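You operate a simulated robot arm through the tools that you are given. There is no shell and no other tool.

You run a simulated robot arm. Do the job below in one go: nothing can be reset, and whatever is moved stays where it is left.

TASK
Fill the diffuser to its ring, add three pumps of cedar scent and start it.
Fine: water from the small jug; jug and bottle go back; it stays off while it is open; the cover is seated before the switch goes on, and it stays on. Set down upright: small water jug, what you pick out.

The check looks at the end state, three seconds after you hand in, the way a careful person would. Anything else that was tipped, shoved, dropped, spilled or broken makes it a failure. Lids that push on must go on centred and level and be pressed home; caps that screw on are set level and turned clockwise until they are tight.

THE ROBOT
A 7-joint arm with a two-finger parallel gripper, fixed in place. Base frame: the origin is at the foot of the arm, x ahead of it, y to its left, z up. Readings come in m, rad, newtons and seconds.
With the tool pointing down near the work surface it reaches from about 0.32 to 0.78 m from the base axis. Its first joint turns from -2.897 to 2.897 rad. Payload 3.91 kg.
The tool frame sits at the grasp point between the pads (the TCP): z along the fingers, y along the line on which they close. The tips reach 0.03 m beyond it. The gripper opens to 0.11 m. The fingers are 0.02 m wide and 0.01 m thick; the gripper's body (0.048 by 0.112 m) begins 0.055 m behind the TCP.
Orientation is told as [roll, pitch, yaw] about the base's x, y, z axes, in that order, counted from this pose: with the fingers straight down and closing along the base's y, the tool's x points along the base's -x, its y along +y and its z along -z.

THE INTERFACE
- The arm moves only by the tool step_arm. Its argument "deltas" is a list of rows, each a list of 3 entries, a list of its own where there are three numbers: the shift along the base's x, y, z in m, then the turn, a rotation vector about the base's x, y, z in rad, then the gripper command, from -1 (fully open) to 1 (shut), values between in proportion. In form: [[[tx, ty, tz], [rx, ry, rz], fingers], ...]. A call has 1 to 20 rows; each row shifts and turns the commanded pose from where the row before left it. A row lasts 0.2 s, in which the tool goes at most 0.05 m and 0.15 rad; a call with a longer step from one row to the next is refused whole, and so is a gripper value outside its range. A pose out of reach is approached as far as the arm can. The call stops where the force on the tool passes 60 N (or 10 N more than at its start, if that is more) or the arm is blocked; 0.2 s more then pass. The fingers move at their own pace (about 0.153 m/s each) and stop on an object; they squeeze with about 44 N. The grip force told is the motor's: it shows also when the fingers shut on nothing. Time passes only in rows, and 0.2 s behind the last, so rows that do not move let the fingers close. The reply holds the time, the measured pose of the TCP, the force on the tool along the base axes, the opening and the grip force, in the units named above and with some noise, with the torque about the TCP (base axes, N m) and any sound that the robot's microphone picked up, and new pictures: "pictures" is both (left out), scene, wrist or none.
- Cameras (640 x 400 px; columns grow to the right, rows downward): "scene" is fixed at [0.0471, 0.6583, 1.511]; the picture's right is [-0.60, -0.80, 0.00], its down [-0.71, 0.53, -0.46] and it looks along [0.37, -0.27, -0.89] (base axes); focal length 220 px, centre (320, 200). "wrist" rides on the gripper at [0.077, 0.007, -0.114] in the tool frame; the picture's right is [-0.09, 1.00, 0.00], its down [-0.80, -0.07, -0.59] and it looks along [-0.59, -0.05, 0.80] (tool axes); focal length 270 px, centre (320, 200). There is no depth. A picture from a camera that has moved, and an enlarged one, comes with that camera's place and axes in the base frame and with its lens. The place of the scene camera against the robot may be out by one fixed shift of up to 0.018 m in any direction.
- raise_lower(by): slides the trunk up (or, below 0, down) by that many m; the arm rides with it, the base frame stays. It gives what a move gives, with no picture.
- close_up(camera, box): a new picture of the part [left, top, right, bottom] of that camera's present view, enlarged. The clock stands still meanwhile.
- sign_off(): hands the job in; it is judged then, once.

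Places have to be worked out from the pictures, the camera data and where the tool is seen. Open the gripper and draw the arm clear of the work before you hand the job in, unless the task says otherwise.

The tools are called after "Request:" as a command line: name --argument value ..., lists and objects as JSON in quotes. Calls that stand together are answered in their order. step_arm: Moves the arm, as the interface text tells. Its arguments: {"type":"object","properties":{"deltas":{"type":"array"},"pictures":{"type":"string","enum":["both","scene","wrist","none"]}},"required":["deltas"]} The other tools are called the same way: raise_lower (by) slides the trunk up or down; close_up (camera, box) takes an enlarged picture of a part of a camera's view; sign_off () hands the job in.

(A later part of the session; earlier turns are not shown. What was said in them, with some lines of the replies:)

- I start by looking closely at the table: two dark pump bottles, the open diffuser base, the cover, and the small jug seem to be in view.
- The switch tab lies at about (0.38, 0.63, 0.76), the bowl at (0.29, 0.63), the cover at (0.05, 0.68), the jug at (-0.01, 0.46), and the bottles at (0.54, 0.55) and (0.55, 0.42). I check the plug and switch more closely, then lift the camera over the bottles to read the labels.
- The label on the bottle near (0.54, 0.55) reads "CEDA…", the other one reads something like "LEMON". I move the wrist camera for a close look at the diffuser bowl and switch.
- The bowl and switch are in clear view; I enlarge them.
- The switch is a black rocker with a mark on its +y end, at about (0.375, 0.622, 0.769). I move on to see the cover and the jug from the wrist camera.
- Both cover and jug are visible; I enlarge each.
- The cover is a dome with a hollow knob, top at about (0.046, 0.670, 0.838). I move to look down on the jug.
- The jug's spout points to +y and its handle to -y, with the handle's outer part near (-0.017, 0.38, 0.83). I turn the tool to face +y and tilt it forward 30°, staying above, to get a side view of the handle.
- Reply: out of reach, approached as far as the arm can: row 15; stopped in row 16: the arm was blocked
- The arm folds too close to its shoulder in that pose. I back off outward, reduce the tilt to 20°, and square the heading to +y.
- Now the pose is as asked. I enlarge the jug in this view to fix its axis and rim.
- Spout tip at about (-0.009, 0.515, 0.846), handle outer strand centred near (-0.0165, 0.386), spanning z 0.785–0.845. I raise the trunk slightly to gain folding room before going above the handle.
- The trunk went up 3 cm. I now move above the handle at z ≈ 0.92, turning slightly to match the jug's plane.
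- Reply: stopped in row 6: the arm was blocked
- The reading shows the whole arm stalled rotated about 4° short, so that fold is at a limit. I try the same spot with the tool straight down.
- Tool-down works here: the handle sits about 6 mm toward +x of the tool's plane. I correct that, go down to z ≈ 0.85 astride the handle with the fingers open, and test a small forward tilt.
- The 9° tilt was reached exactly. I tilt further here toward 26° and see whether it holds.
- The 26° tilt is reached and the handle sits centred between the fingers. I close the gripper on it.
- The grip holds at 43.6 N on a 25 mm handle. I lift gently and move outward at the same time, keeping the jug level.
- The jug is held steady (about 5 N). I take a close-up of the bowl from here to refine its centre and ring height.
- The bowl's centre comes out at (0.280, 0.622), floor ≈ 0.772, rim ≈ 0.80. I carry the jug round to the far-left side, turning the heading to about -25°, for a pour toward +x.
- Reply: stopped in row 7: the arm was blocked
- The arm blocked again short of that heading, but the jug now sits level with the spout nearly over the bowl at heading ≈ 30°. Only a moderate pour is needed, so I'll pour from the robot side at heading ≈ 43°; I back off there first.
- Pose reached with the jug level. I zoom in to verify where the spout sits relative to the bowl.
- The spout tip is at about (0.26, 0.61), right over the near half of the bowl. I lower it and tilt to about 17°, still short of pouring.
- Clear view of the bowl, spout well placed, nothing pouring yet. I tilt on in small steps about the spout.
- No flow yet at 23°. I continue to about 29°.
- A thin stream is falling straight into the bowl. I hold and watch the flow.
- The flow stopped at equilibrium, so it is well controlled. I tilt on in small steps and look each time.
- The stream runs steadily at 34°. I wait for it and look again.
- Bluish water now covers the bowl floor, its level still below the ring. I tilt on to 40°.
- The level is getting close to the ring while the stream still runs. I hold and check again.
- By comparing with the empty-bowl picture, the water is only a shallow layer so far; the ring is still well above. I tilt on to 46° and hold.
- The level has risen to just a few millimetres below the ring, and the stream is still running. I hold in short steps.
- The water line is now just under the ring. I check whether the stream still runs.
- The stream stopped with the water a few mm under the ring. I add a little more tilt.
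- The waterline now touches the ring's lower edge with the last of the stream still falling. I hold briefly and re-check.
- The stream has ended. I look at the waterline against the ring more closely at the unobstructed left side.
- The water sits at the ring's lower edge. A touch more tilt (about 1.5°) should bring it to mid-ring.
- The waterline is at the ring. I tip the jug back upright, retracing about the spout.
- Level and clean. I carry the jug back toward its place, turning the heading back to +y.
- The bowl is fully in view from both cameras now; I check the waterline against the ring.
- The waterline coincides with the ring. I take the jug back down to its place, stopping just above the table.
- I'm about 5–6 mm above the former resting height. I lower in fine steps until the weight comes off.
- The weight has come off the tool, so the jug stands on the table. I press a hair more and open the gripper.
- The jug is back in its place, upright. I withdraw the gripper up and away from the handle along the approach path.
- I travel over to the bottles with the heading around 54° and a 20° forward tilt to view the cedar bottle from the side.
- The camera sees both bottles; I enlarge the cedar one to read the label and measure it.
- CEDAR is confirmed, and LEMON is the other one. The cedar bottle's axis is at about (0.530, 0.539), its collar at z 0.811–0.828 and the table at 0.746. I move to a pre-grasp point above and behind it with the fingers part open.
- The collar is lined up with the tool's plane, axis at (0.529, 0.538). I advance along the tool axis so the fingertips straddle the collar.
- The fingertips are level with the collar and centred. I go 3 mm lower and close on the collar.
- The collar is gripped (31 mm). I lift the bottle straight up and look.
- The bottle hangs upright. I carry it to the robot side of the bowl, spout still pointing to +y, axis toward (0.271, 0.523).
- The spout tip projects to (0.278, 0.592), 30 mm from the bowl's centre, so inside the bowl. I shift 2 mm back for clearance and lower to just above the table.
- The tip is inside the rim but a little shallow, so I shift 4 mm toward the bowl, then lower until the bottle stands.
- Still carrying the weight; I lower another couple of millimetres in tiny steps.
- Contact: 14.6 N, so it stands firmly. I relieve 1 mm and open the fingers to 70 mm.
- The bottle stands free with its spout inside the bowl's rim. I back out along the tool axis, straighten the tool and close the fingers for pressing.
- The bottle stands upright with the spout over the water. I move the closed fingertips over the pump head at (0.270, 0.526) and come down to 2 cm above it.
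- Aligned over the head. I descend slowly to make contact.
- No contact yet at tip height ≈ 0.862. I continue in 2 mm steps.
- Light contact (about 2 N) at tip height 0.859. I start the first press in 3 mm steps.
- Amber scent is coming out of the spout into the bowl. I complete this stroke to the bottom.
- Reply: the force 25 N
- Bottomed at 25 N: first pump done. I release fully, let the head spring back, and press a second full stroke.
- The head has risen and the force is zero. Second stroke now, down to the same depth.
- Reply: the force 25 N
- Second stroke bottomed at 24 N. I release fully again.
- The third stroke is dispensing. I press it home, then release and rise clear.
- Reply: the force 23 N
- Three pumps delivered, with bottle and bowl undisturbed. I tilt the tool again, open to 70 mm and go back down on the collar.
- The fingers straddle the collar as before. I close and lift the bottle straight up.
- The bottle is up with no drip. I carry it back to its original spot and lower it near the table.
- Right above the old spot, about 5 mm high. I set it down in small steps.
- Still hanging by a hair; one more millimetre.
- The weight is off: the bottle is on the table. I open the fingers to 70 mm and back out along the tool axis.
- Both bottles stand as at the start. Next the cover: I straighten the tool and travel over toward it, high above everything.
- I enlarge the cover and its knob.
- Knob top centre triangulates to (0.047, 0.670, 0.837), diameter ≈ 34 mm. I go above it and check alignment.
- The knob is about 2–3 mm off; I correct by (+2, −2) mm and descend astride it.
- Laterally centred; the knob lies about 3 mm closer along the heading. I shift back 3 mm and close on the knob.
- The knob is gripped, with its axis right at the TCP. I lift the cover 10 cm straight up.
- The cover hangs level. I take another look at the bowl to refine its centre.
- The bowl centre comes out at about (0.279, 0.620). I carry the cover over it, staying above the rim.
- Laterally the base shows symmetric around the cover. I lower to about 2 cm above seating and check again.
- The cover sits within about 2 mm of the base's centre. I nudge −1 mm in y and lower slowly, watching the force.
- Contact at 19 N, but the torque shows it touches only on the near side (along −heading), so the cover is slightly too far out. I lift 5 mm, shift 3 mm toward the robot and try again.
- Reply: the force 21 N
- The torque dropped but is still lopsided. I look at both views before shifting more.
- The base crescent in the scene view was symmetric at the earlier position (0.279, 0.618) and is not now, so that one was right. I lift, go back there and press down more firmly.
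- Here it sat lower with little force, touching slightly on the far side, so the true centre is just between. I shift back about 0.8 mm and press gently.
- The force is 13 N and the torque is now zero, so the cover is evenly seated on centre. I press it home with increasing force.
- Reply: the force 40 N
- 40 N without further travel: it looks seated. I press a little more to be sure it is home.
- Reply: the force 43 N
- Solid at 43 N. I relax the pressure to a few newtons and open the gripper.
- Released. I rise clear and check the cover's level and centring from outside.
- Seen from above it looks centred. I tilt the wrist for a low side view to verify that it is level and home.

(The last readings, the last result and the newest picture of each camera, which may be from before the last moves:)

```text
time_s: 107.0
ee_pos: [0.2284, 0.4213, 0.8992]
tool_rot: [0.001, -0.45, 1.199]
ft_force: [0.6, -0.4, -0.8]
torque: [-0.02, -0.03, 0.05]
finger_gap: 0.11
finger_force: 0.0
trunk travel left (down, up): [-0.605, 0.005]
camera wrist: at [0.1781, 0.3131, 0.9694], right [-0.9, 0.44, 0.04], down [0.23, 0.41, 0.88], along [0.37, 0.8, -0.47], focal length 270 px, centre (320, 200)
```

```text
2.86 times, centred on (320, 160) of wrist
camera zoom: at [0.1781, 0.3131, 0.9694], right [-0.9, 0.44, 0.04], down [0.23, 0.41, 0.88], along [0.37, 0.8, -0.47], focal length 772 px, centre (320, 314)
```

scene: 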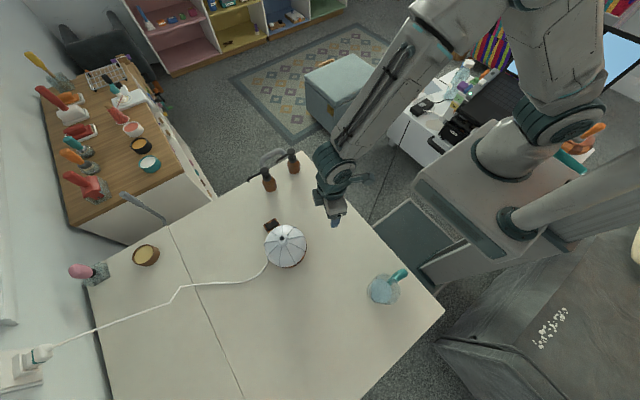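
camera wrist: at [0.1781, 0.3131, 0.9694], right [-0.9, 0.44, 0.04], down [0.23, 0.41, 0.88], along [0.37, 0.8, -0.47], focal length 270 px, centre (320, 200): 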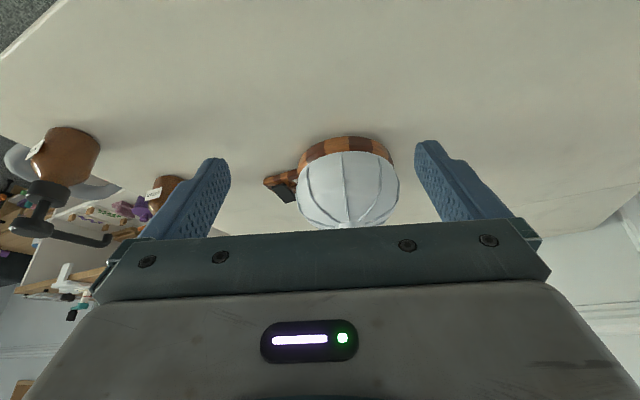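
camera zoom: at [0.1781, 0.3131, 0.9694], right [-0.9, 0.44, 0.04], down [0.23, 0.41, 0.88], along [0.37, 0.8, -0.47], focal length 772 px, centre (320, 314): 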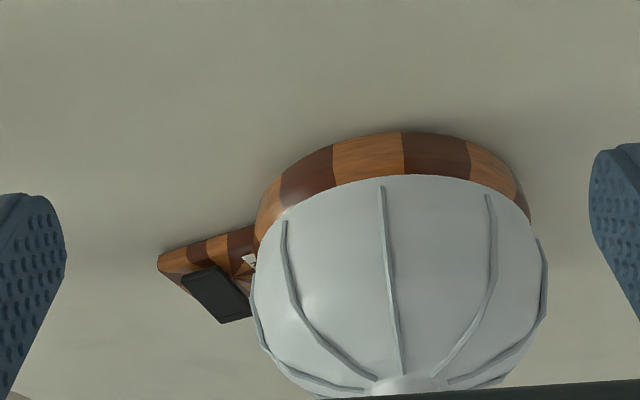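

The cover looks level on the base. I enlarge the seam to be sure there is no gap.

Request:
close_up --camera "wrist" --box '[295, 130, 345, 175]'

Request:
close_up --camera "wrist" --box '[350, 130, 420, 180]'

Request:
close_up --camera "wrist" --box '[255, 160, 335, 220]'

```text
8.89 times, centred on (320, 152) of wrist
camera zoom: at [0.1781, 0.3131, 0.9694], right [-0.9, 0.44, 0.04], down [0.23, 0.41, 0.88], along [0.37, 0.8, -0.47], focal length 2402 px, centre (320, 622)
```

zoom: 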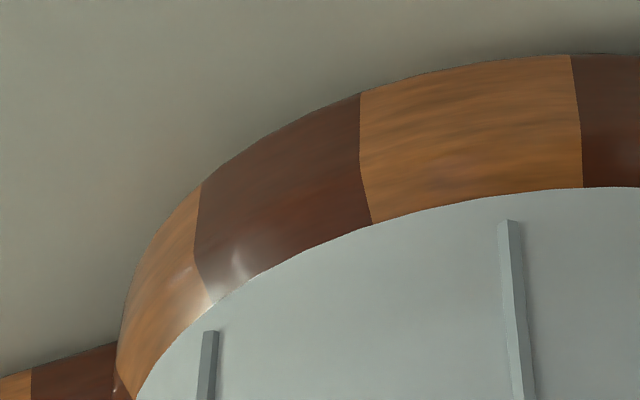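

```text
8.00 times, centred on (385, 155) of wrist
camera zoom: at [0.1781, 0.3131, 0.9694], right [-0.9, 0.44, 0.04], down [0.23, 0.41, 0.88], along [0.37, 0.8, -0.47], focal length 2162 px, centre (-200, 560)
```

zoom: 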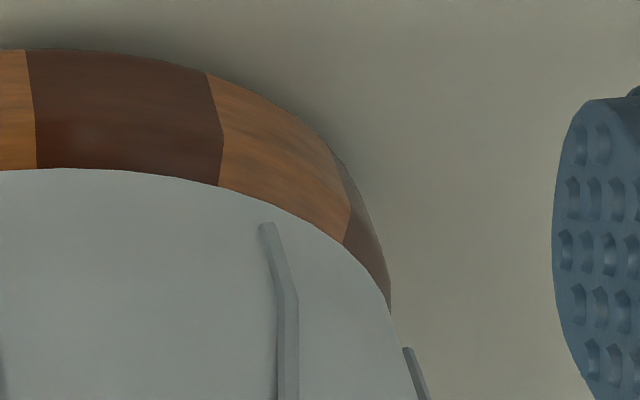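

```text
6.67 times, centred on (295, 190) of wrist
camera zoom: at [0.1781, 0.3131, 0.9694], right [-0.9, 0.44, 0.04], down [0.23, 0.41, 0.88], along [0.37, 0.8, -0.47], focal length 1802 px, centre (487, 267)
```

zoom: 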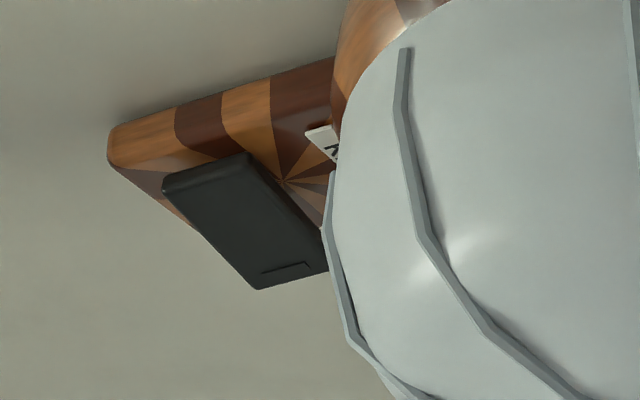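

The seam is tight with no gap, even on both sides. Now the switch: its marked (+y) end stands raised, i.e. it is off. I straighten the tool and move over the switch with closed fingers.

Request:
step_arm --deltas '[[[0.0, 0.0, 0.015], [-0.1049, 0.0407, 0], 0], [[0.0, 0.0, 0.015], [-0.1049, 0.0407, 0], 1], [[0.02, 0.02, 0.01], [-0.1049, 0.0407, 0], 1], [[0.025, 0.03, 0.0], [-0.1049, 0.0407, 0], 1], [[0.025, 0.035, 0.0], [0, 0, 0], 1], [[0.025, 0.035, 0.0], [0, 0, 0], 1], [[0.025, 0.035, 0.0], [0, 0, 0], 1], [[0.02, 0.035, 0.0], [0, 0, 0], 1], [[0, 0, 0], [0, 0, 0], 1]]'

Request:
close_up --camera "wrist" --box '[250, 70, 390, 200]'

Request:
close_up --camera "scene" --box '[255, 205, 325, 275]'

```text
time_s: 109.0
ee_pos: [0.3702, 0.6107, 0.9381]
tool_rot: [0.001, 0.002, 1.201]
ft_force: [0.0, 0.6, 0.6]
torque: [0.03, 0.02, 0.0]
finger_gap: 0.0003
finger_force: 37.8
trunk travel left (down, up): [-0.605, 0.005]
camera wrist: at [0.3356, 0.5416, 1.0542], right [-0.9, 0.44, 0.0], down [0.36, 0.72, 0.59], along [0.26, 0.53, -0.81], focal length 270 px, centre (320, 200)
```

scene: 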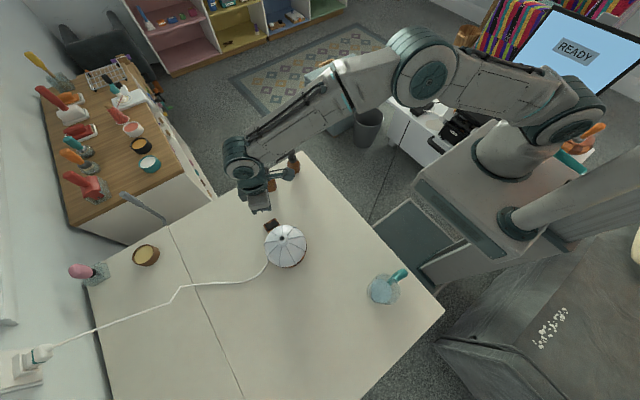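
wrist: 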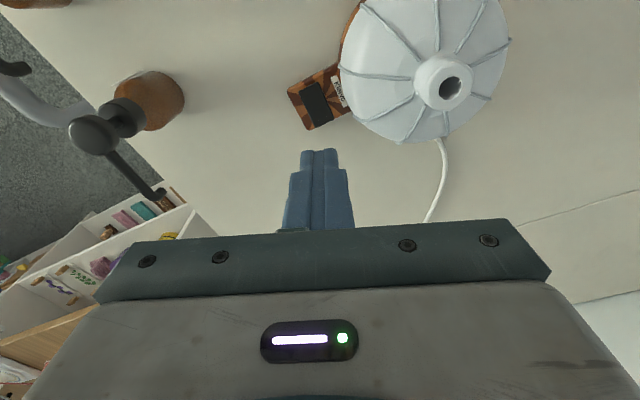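

```text
3.08 times, centred on (320, 135) of wrist
camera zoom: at [0.3356, 0.5416, 1.0542], right [-0.9, 0.44, 0.0], down [0.36, 0.72, 0.59], along [0.26, 0.53, -0.81], focal length 832 px, centre (320, 400)
```

zoom: 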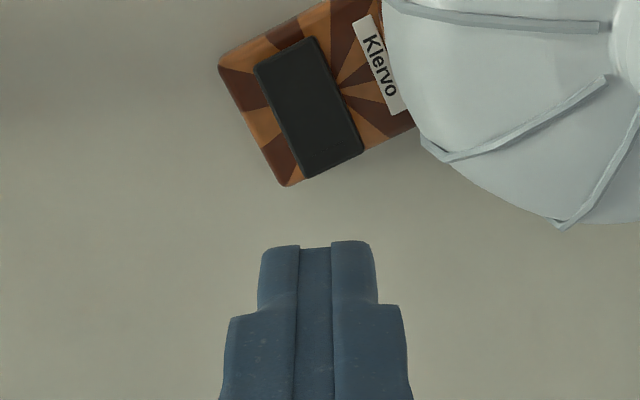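

```text
5.71 times, centred on (290, 240) of scene
camera zoom: at [0.0471, 0.6583, 1.511], right [-0.6, -0.8, 0.0], down [-0.71, 0.53, -0.46], along [0.37, -0.27, -0.89], focal length 1259 px, centre (491, -29)
```

zoom: 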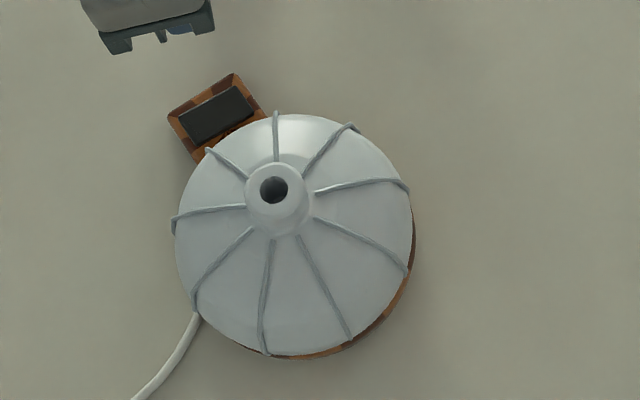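

The rocker spans y 0.599–0.641 at x ≈ 0.378, with the mark near its +y end. I move over (0.378, 0.635) and come down to 3 cm above it.

Request:
step_arm --deltas '[[[0.004, 0.0122, -0.01], [0, 0, 0], 1], [[0.0038, 0.0122, -0.02], [0, 0, 0], 1], [[0, 0, -0.03], [0, 0, 0], 1], [[0, 0, -0.03], [0, 0, 0], 1], [[0, 0, -0.015], [0, 0, 0], 1], [[0, 0, 0], [0, 0, 0], 1]]' --pictures "wrist"

Request:
close_up --camera "wrist" --box '[250, 70, 390, 200]'

Request:
close_up --camera "scene" --box '[255, 205, 325, 275]'

```text
time_s: 110.3
ee_pos: [0.3769, 0.6348, 0.8338]
tool_rot: [-0.001, 0.001, 1.199]
ft_force: [0.0, -0.9, 0.4]
torque: [-0.04, -0.01, -0.04]
finger_gap: 0.0
finger_force: 37.2
trunk travel left (down, up): [-0.605, 0.005]
camera wrist: at [0.3415, 0.5665, 0.9492], right [-0.9, 0.44, 0.0], down [0.36, 0.72, 0.59], along [0.26, 0.53, -0.8], focal length 270 px, centre (320, 200)
```

wrist: 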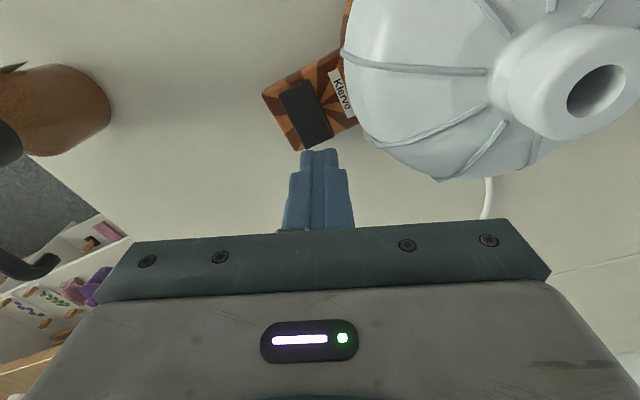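

```text
3.08 times, centred on (320, 135) of wrist
camera zoom: at [0.3415, 0.5665, 0.9492], right [-0.9, 0.44, 0.0], down [0.36, 0.72, 0.59], along [0.26, 0.53, -0.8], focal length 832 px, centre (320, 400)
```

zoom: 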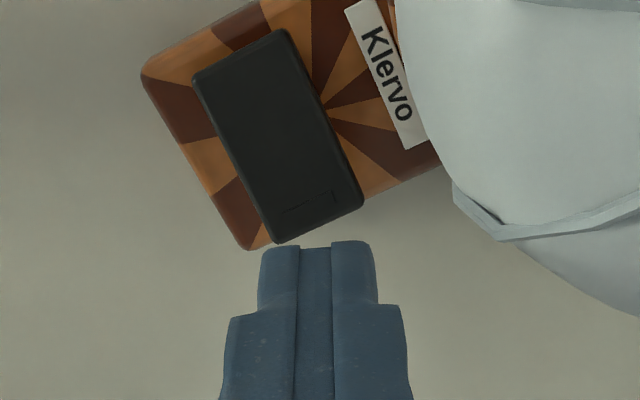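

```text
5.71 times, centred on (290, 240) of scene
camera zoom: at [0.0471, 0.6583, 1.511], right [-0.6, -0.8, 0.0], down [-0.71, 0.53, -0.46], along [0.37, -0.27, -0.89], focal length 1259 px, centre (491, -29)
```

zoom: 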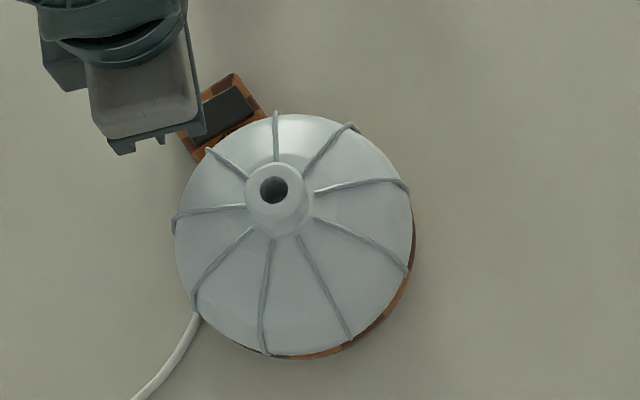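

The tip would land close to the very end, so I shift 4 mm inward and 1 mm outward in x, then lower to just above the rocker.

Request:
step_arm --deltas '[[[0.001, -0.004, -0.008], [0, 0, 0], 1], [[0, 0, -0.008], [0, 0, 0], 1], [[0, 0, -0.004], [0, 0, 0], 1], [[0, 0, -0.003], [0, 0, 0], 1], [[0, 0, 0], [0, 0, 0], 1]]' --pictures "none"

Request:
close_up --camera "wrist" --box '[250, 70, 390, 200]'

```text
time_s: 111.5
ee_pos: [0.3776, 0.632, 0.8094]
tool_rot: [-0.001, 0.001, 1.2]
ft_force: [0.3, 0.0, 0.6]
torque: [-0.02, -0.03, 0.01]
finger_gap: 0.0001
finger_force: 37.8
trunk travel left (down, up): [-0.605, 0.005]
```

```text
3.08 times, centred on (320, 135) of wrist
camera zoom: at [0.3422, 0.563, 0.9259], right [-0.9, 0.44, 0.0], down [0.36, 0.72, 0.59], along [0.26, 0.53, -0.8], focal length 832 px, centre (320, 400)
```

zoom: 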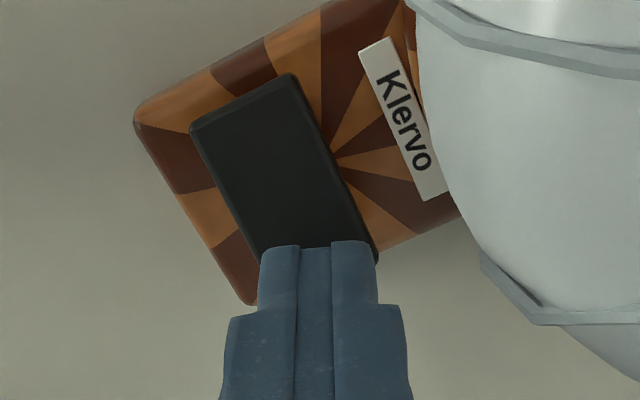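

The fingertips are directly above the marked end. I press down in 2 mm steps until I meet resistance.

Request:
step_arm --deltas '[[[0, 0, -0.002], [0, 0, 0], 1], [[0, 0, -0.002], [0, 0, 0], 1], [[0, 0, -0.002], [0, 0, 0], 1], [[0, 0, 0], [0, 0, 0], 1]]' --pictures "none"

```text
time_s: 112.5
ee_pos: [0.3773, 0.6322, 0.8044]
tool_rot: [-0.001, 0.003, 1.2]
ft_force: [0.2, 0.2, 0.9]
torque: [0.02, 0.03, 0.02]
finger_gap: 0.0
finger_force: 37.2
trunk travel left (down, up): [-0.605, 0.005]
```

No contact yet at tip height 0.774. I continue in the same way.

Request:
step_arm --deltas '[[[0, 0, -0.002], [0, 0, 0], 1], [[0, 0, -0.002], [0, 0, 0], 1], [[0, 0, 0], [0, 0, 0], 1]]' --pictures "none"

```text
time_s: 113.3
ee_pos: [0.3778, 0.6316, 0.8003]
tool_rot: [-0.001, 0.001, 1.199]
ft_force: [0.3, -0.2, -1.6]
torque: [-0.01, -0.02, 0.02]
finger_gap: 0.0002
finger_force: 38.1
trunk travel left (down, up): [-0.605, 0.005]
```

Request:
step_arm --deltas '[[[0, 0, -0.002], [0, 0, 0], 1], [[0, 0, -0.001], [0, 0, 0], 1], [[0, 0, 0], [0, 0, 0], 1]]' --pictures "none"

Request:
close_up --camera "wrist" --box '[250, 70, 390, 200]'

```text
time_s: 114.2
ee_pos: [0.3767, 0.6308, 0.7972]
tool_rot: [0.0, 0.002, 1.201]
ft_force: [0.0, 0.2, 1.1]
torque: [-0.01, -0.03, 0.01]
finger_gap: 0.0
finger_force: 38.0
trunk travel left (down, up): [-0.605, 0.005]
```

```text
3.08 times, centred on (320, 135) of wrist
camera zoom: at [0.3422, 0.5628, 0.9128], right [-0.9, 0.44, 0.0], down [0.36, 0.72, 0.59], along [0.26, 0.53, -0.81], focal length 832 px, centre (320, 400)
```

zoom: 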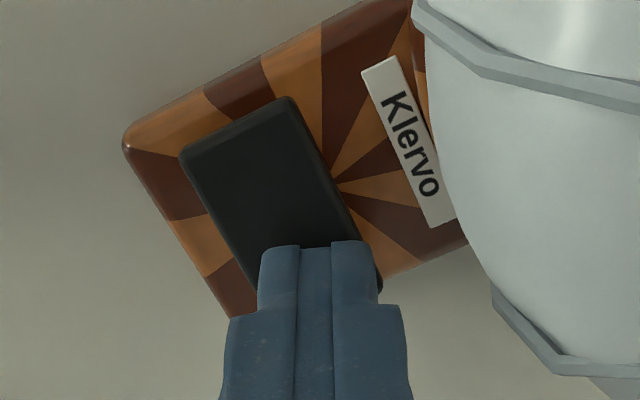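

At tip height 0.767 there's still no contact (I pressed on in the last step the same way). I continue down in small steps.

Request:
step_arm --deltas '[[[0, 0, -0.002], [0, 0, 0], 1], [[0, 0, -0.002], [0, 0, 0], 1], [[0, 0, 0], [0, 0, 0], 1]]' --pictures "none"

Request:
close_up --camera "wrist" --box '[250, 70, 390, 200]'

```text
time_s: 115.0
ee_pos: [0.3761, 0.6315, 0.7947]
tool_rot: [0.0, -0.004, 1.199]
ft_force: [-2.4, -1.0, 13.0]
torque: [-0.17, 0.07, -0.02]
finger_gap: 0.0003
finger_force: 37.3
trunk travel left (down, up): [-0.605, 0.005]
```

```text
3.08 times, centred on (320, 135) of wrist
camera zoom: at [0.3421, 0.5629, 0.9109], right [-0.9, 0.44, 0.0], down [0.36, 0.72, 0.6], along [0.26, 0.53, -0.8], focal length 832 px, centre (320, 400)
```

zoom: 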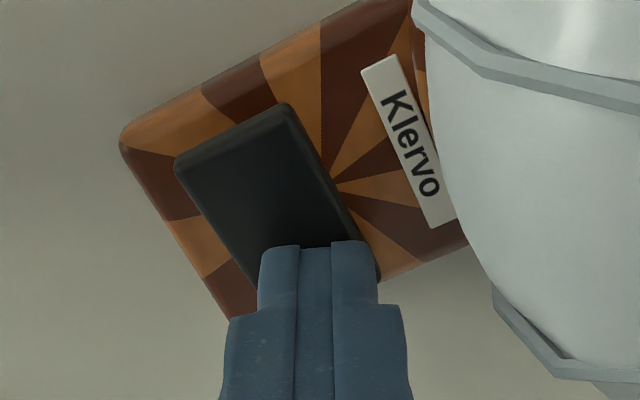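

Contact at 13 N and the far end of the rocker has come up, so it rocked over. I press 1 mm more to be sure, then rise and look.

Request:
step_arm --deltas '[[[0, 0, -0.0012], [0, 0, 0], 1], [[0, 0, 0], [0, 0, 0], 1]]' --pictures "none"

Request:
step_arm --deltas '[[[0, 0, 0.006], [0, 0, 0], 1], [[0, 0, 0.015], [0, 0, 0], 1], [[0, 0, 0.03], [0, 0, 0], 1], [[0, 0, 0.04], [0, 0, 0], 1], [[0, -0.01, 0.04], [0, 0, 0], 1], [[0, 0, 0], [0, 0, 0], 1]]'

Request:
close_up --camera "wrist" --box '[250, 50, 410, 200]'

Request:
close_up --camera "scene" --box '[255, 205, 325, 275]'

```text
time_s: 115.5
ee_pos: [0.3764, 0.6325, 0.7949]
tool_rot: [0.0, -0.004, 1.198]
ft_force: [0.8, 3.7, 24.8]
torque: [-0.13, -0.03, 0.04]
finger_gap: 0.0
finger_force: 37.8
trunk travel left (down, up): [-0.605, 0.005]
```

```text
time_s: 117.0
ee_pos: [0.3786, 0.6219, 0.9231]
tool_rot: [0.002, 0.002, 1.2]
ft_force: [0.0, 0.0, -0.2]
torque: [-0.04, 0.03, 0.0]
finger_gap: 0.0
finger_force: 38.2
trunk travel left (down, up): [-0.605, 0.005]
camera wrist: at [0.344, 0.5539, 1.0378], right [-0.9, 0.44, 0.0], down [0.36, 0.72, 0.59], along [0.26, 0.53, -0.81], focal length 270 px, centre (320, 200)
```

scene: 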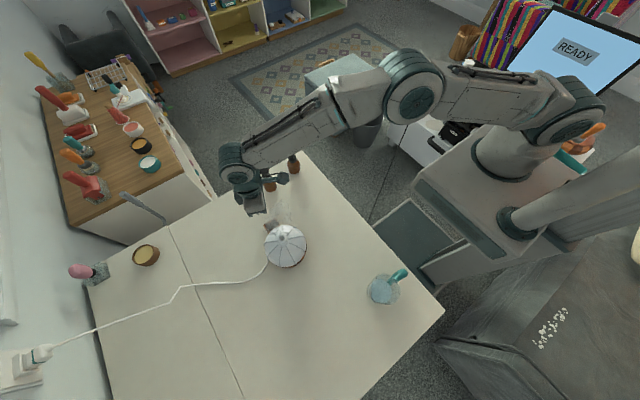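
wrist: 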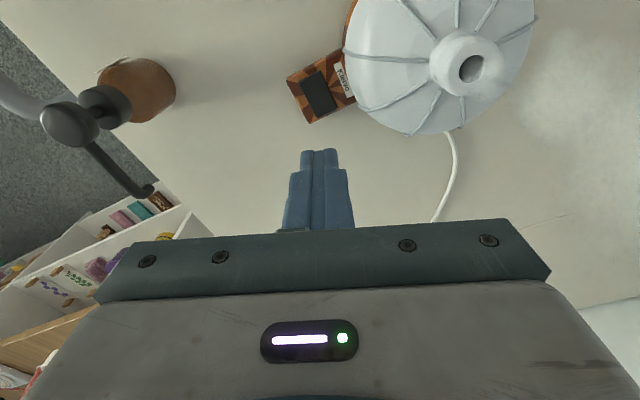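

```text
2.67 times, centred on (330, 125) of wrist
camera zoom: at [0.344, 0.5539, 1.0378], right [-0.9, 0.44, 0.0], down [0.36, 0.72, 0.59], along [0.26, 0.53, -0.81], focal length 721 px, centre (293, 400)
```

zoom: 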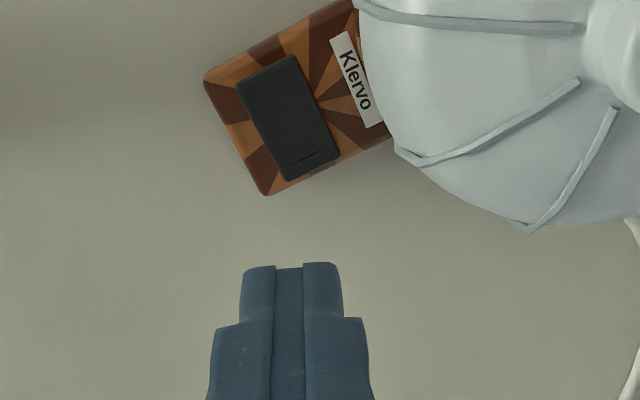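

```text
5.71 times, centred on (290, 240) of scene
camera zoom: at [0.0471, 0.6583, 1.511], right [-0.6, -0.8, 0.0], down [-0.71, 0.53, -0.46], along [0.37, -0.27, -0.89], focal length 1259 px, centre (491, -29)
```

zoom: 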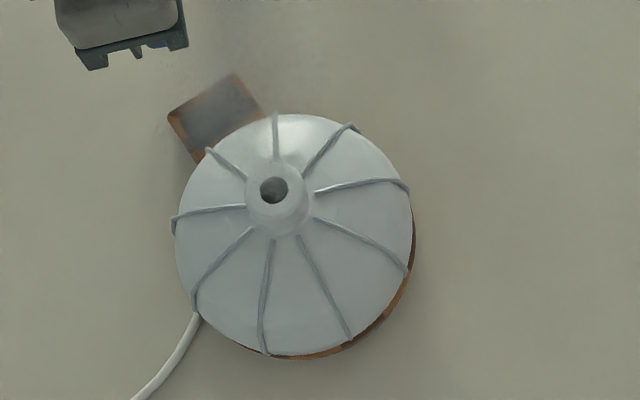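

Mist is rising from the cover: the diffuser runs. I draw the arm up and back, open the gripper, and check the whole scene.

Request:
step_arm --deltas '[[[0, -0.01, 0.04], [0, 0, 0], 1], [[0, -0.02, 0.04], [0, 0, 0], 1], [[-0.005, -0.04, 0.02], [0, 0, 0], 0], [[-0.005, -0.045, 0.01], [0, 0, 0], -1], [[-0.005, -0.045, 0.01], [0, 0, 0], -1], [[-0.005, -0.045, 0.01], [0, 0, 0], -1], [[-0.005, -0.045, 0.0], [0, 0, 0], -1], [[-0.005, -0.045, 0.0], [0, 0, 0], -1], [[0, 0, 0], [0, 0, 0], -1]]'

Request:
close_up --camera "scene" --box '[240, 140, 420, 320]'

Request:
close_up --camera "scene" --box '[255, 205, 325, 275]'

```text
time_s: 119.0
ee_pos: [0.3483, 0.3265, 1.0534]
tool_rot: [-0.001, 0.002, 1.202]
ft_force: [0.2, -0.3, -0.1]
torque: [0.0, 0.02, -0.01]
finger_gap: 0.1099
finger_force: 0.0
trunk travel left (down, up): [-0.605, 0.005]
camera wrist: at [0.3141, 0.2583, 1.1694], right [-0.9, 0.44, 0.0], down [0.36, 0.72, 0.59], along [0.26, 0.53, -0.8], focal length 270 px, centre (320, 200)
```

scene: 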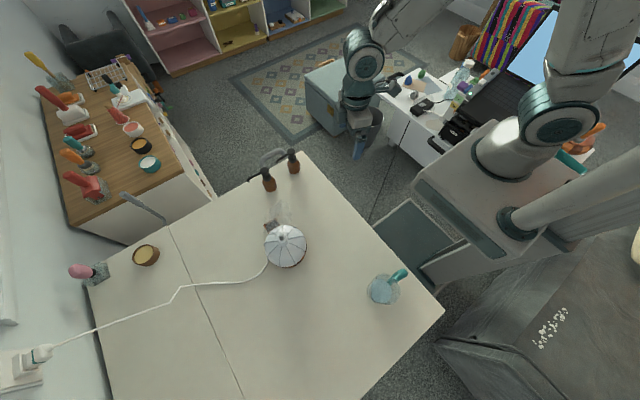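
wrist: 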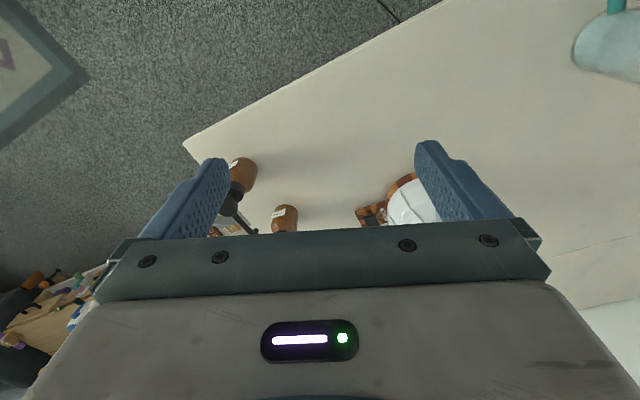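

```text
2.22 times, centred on (330, 230) of scene
camera zoom: at [0.0471, 0.6583, 1.511], right [-0.6, -0.8, 0.0], down [-0.71, 0.53, -0.46], along [0.37, -0.27, -0.89], focal length 490 px, centre (298, 133)
```

zoom: 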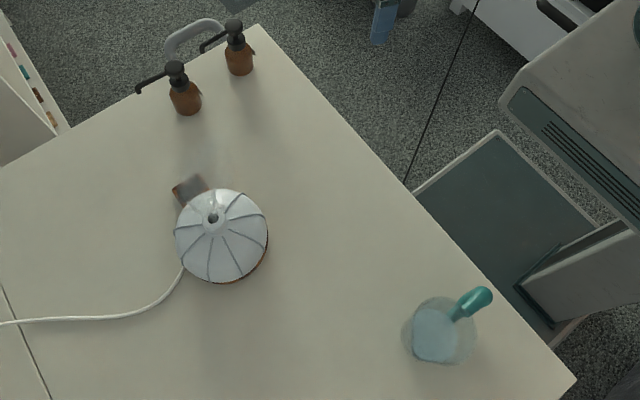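

```text
5.71 times, centred on (290, 240) of scene
camera zoom: at [0.0471, 0.6583, 1.511], right [-0.6, -0.8, 0.0], down [-0.71, 0.53, -0.46], along [0.37, -0.27, -0.89], focal length 1259 px, centre (491, -29)
```

zoom: 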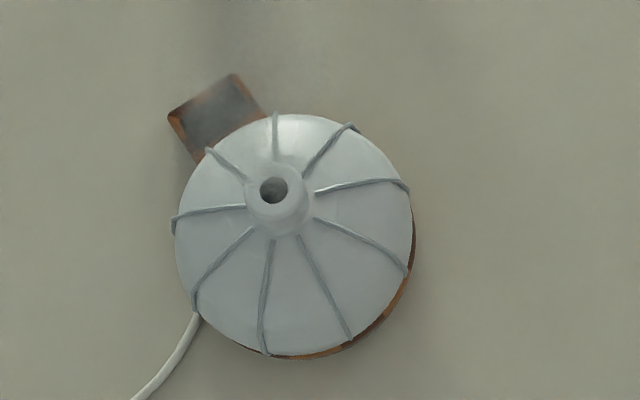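

Everything is in place: jug and cedar bottle are back upright, the lemon bottle is untouched, the cover is seated, the diffuser is on and misting, and the arm is clear with the gripper open. I hand the job in.

Request:
sign_off

```text
The job is handed in.
```

The diffuser is filled to its ring, has three pumps of cedar in it, and is switched on and misting. I've handed the job in and don't have the result of the check.

- **Water:** poured from the small jug. After pouring, the waterline sat on the blue ring in both camera views, and I saw no spill.
- **Scent:** three full strokes of the bottle labelled CEDAR, each pressed to the bottom and fully released. I saw scent come out on the first and third. The second went to the same depth, but I didn't take a picture of it mid-stroke.
- **Jug and bottle:** both are back where they started, upright. The lemon bottle wasn't touched.
- **Cover:** pressed straight down to about 43 N and it stopped solidly. It looks level, and I judge it within about 2 mm of centre. I saw no gap at the seam, but there was no click to confirm it is home.
- **Switch:** pressed only after the cover was on. Mist appeared straight away and was still coming when I handed in.

The arm is clear of the table and the gripper is open.
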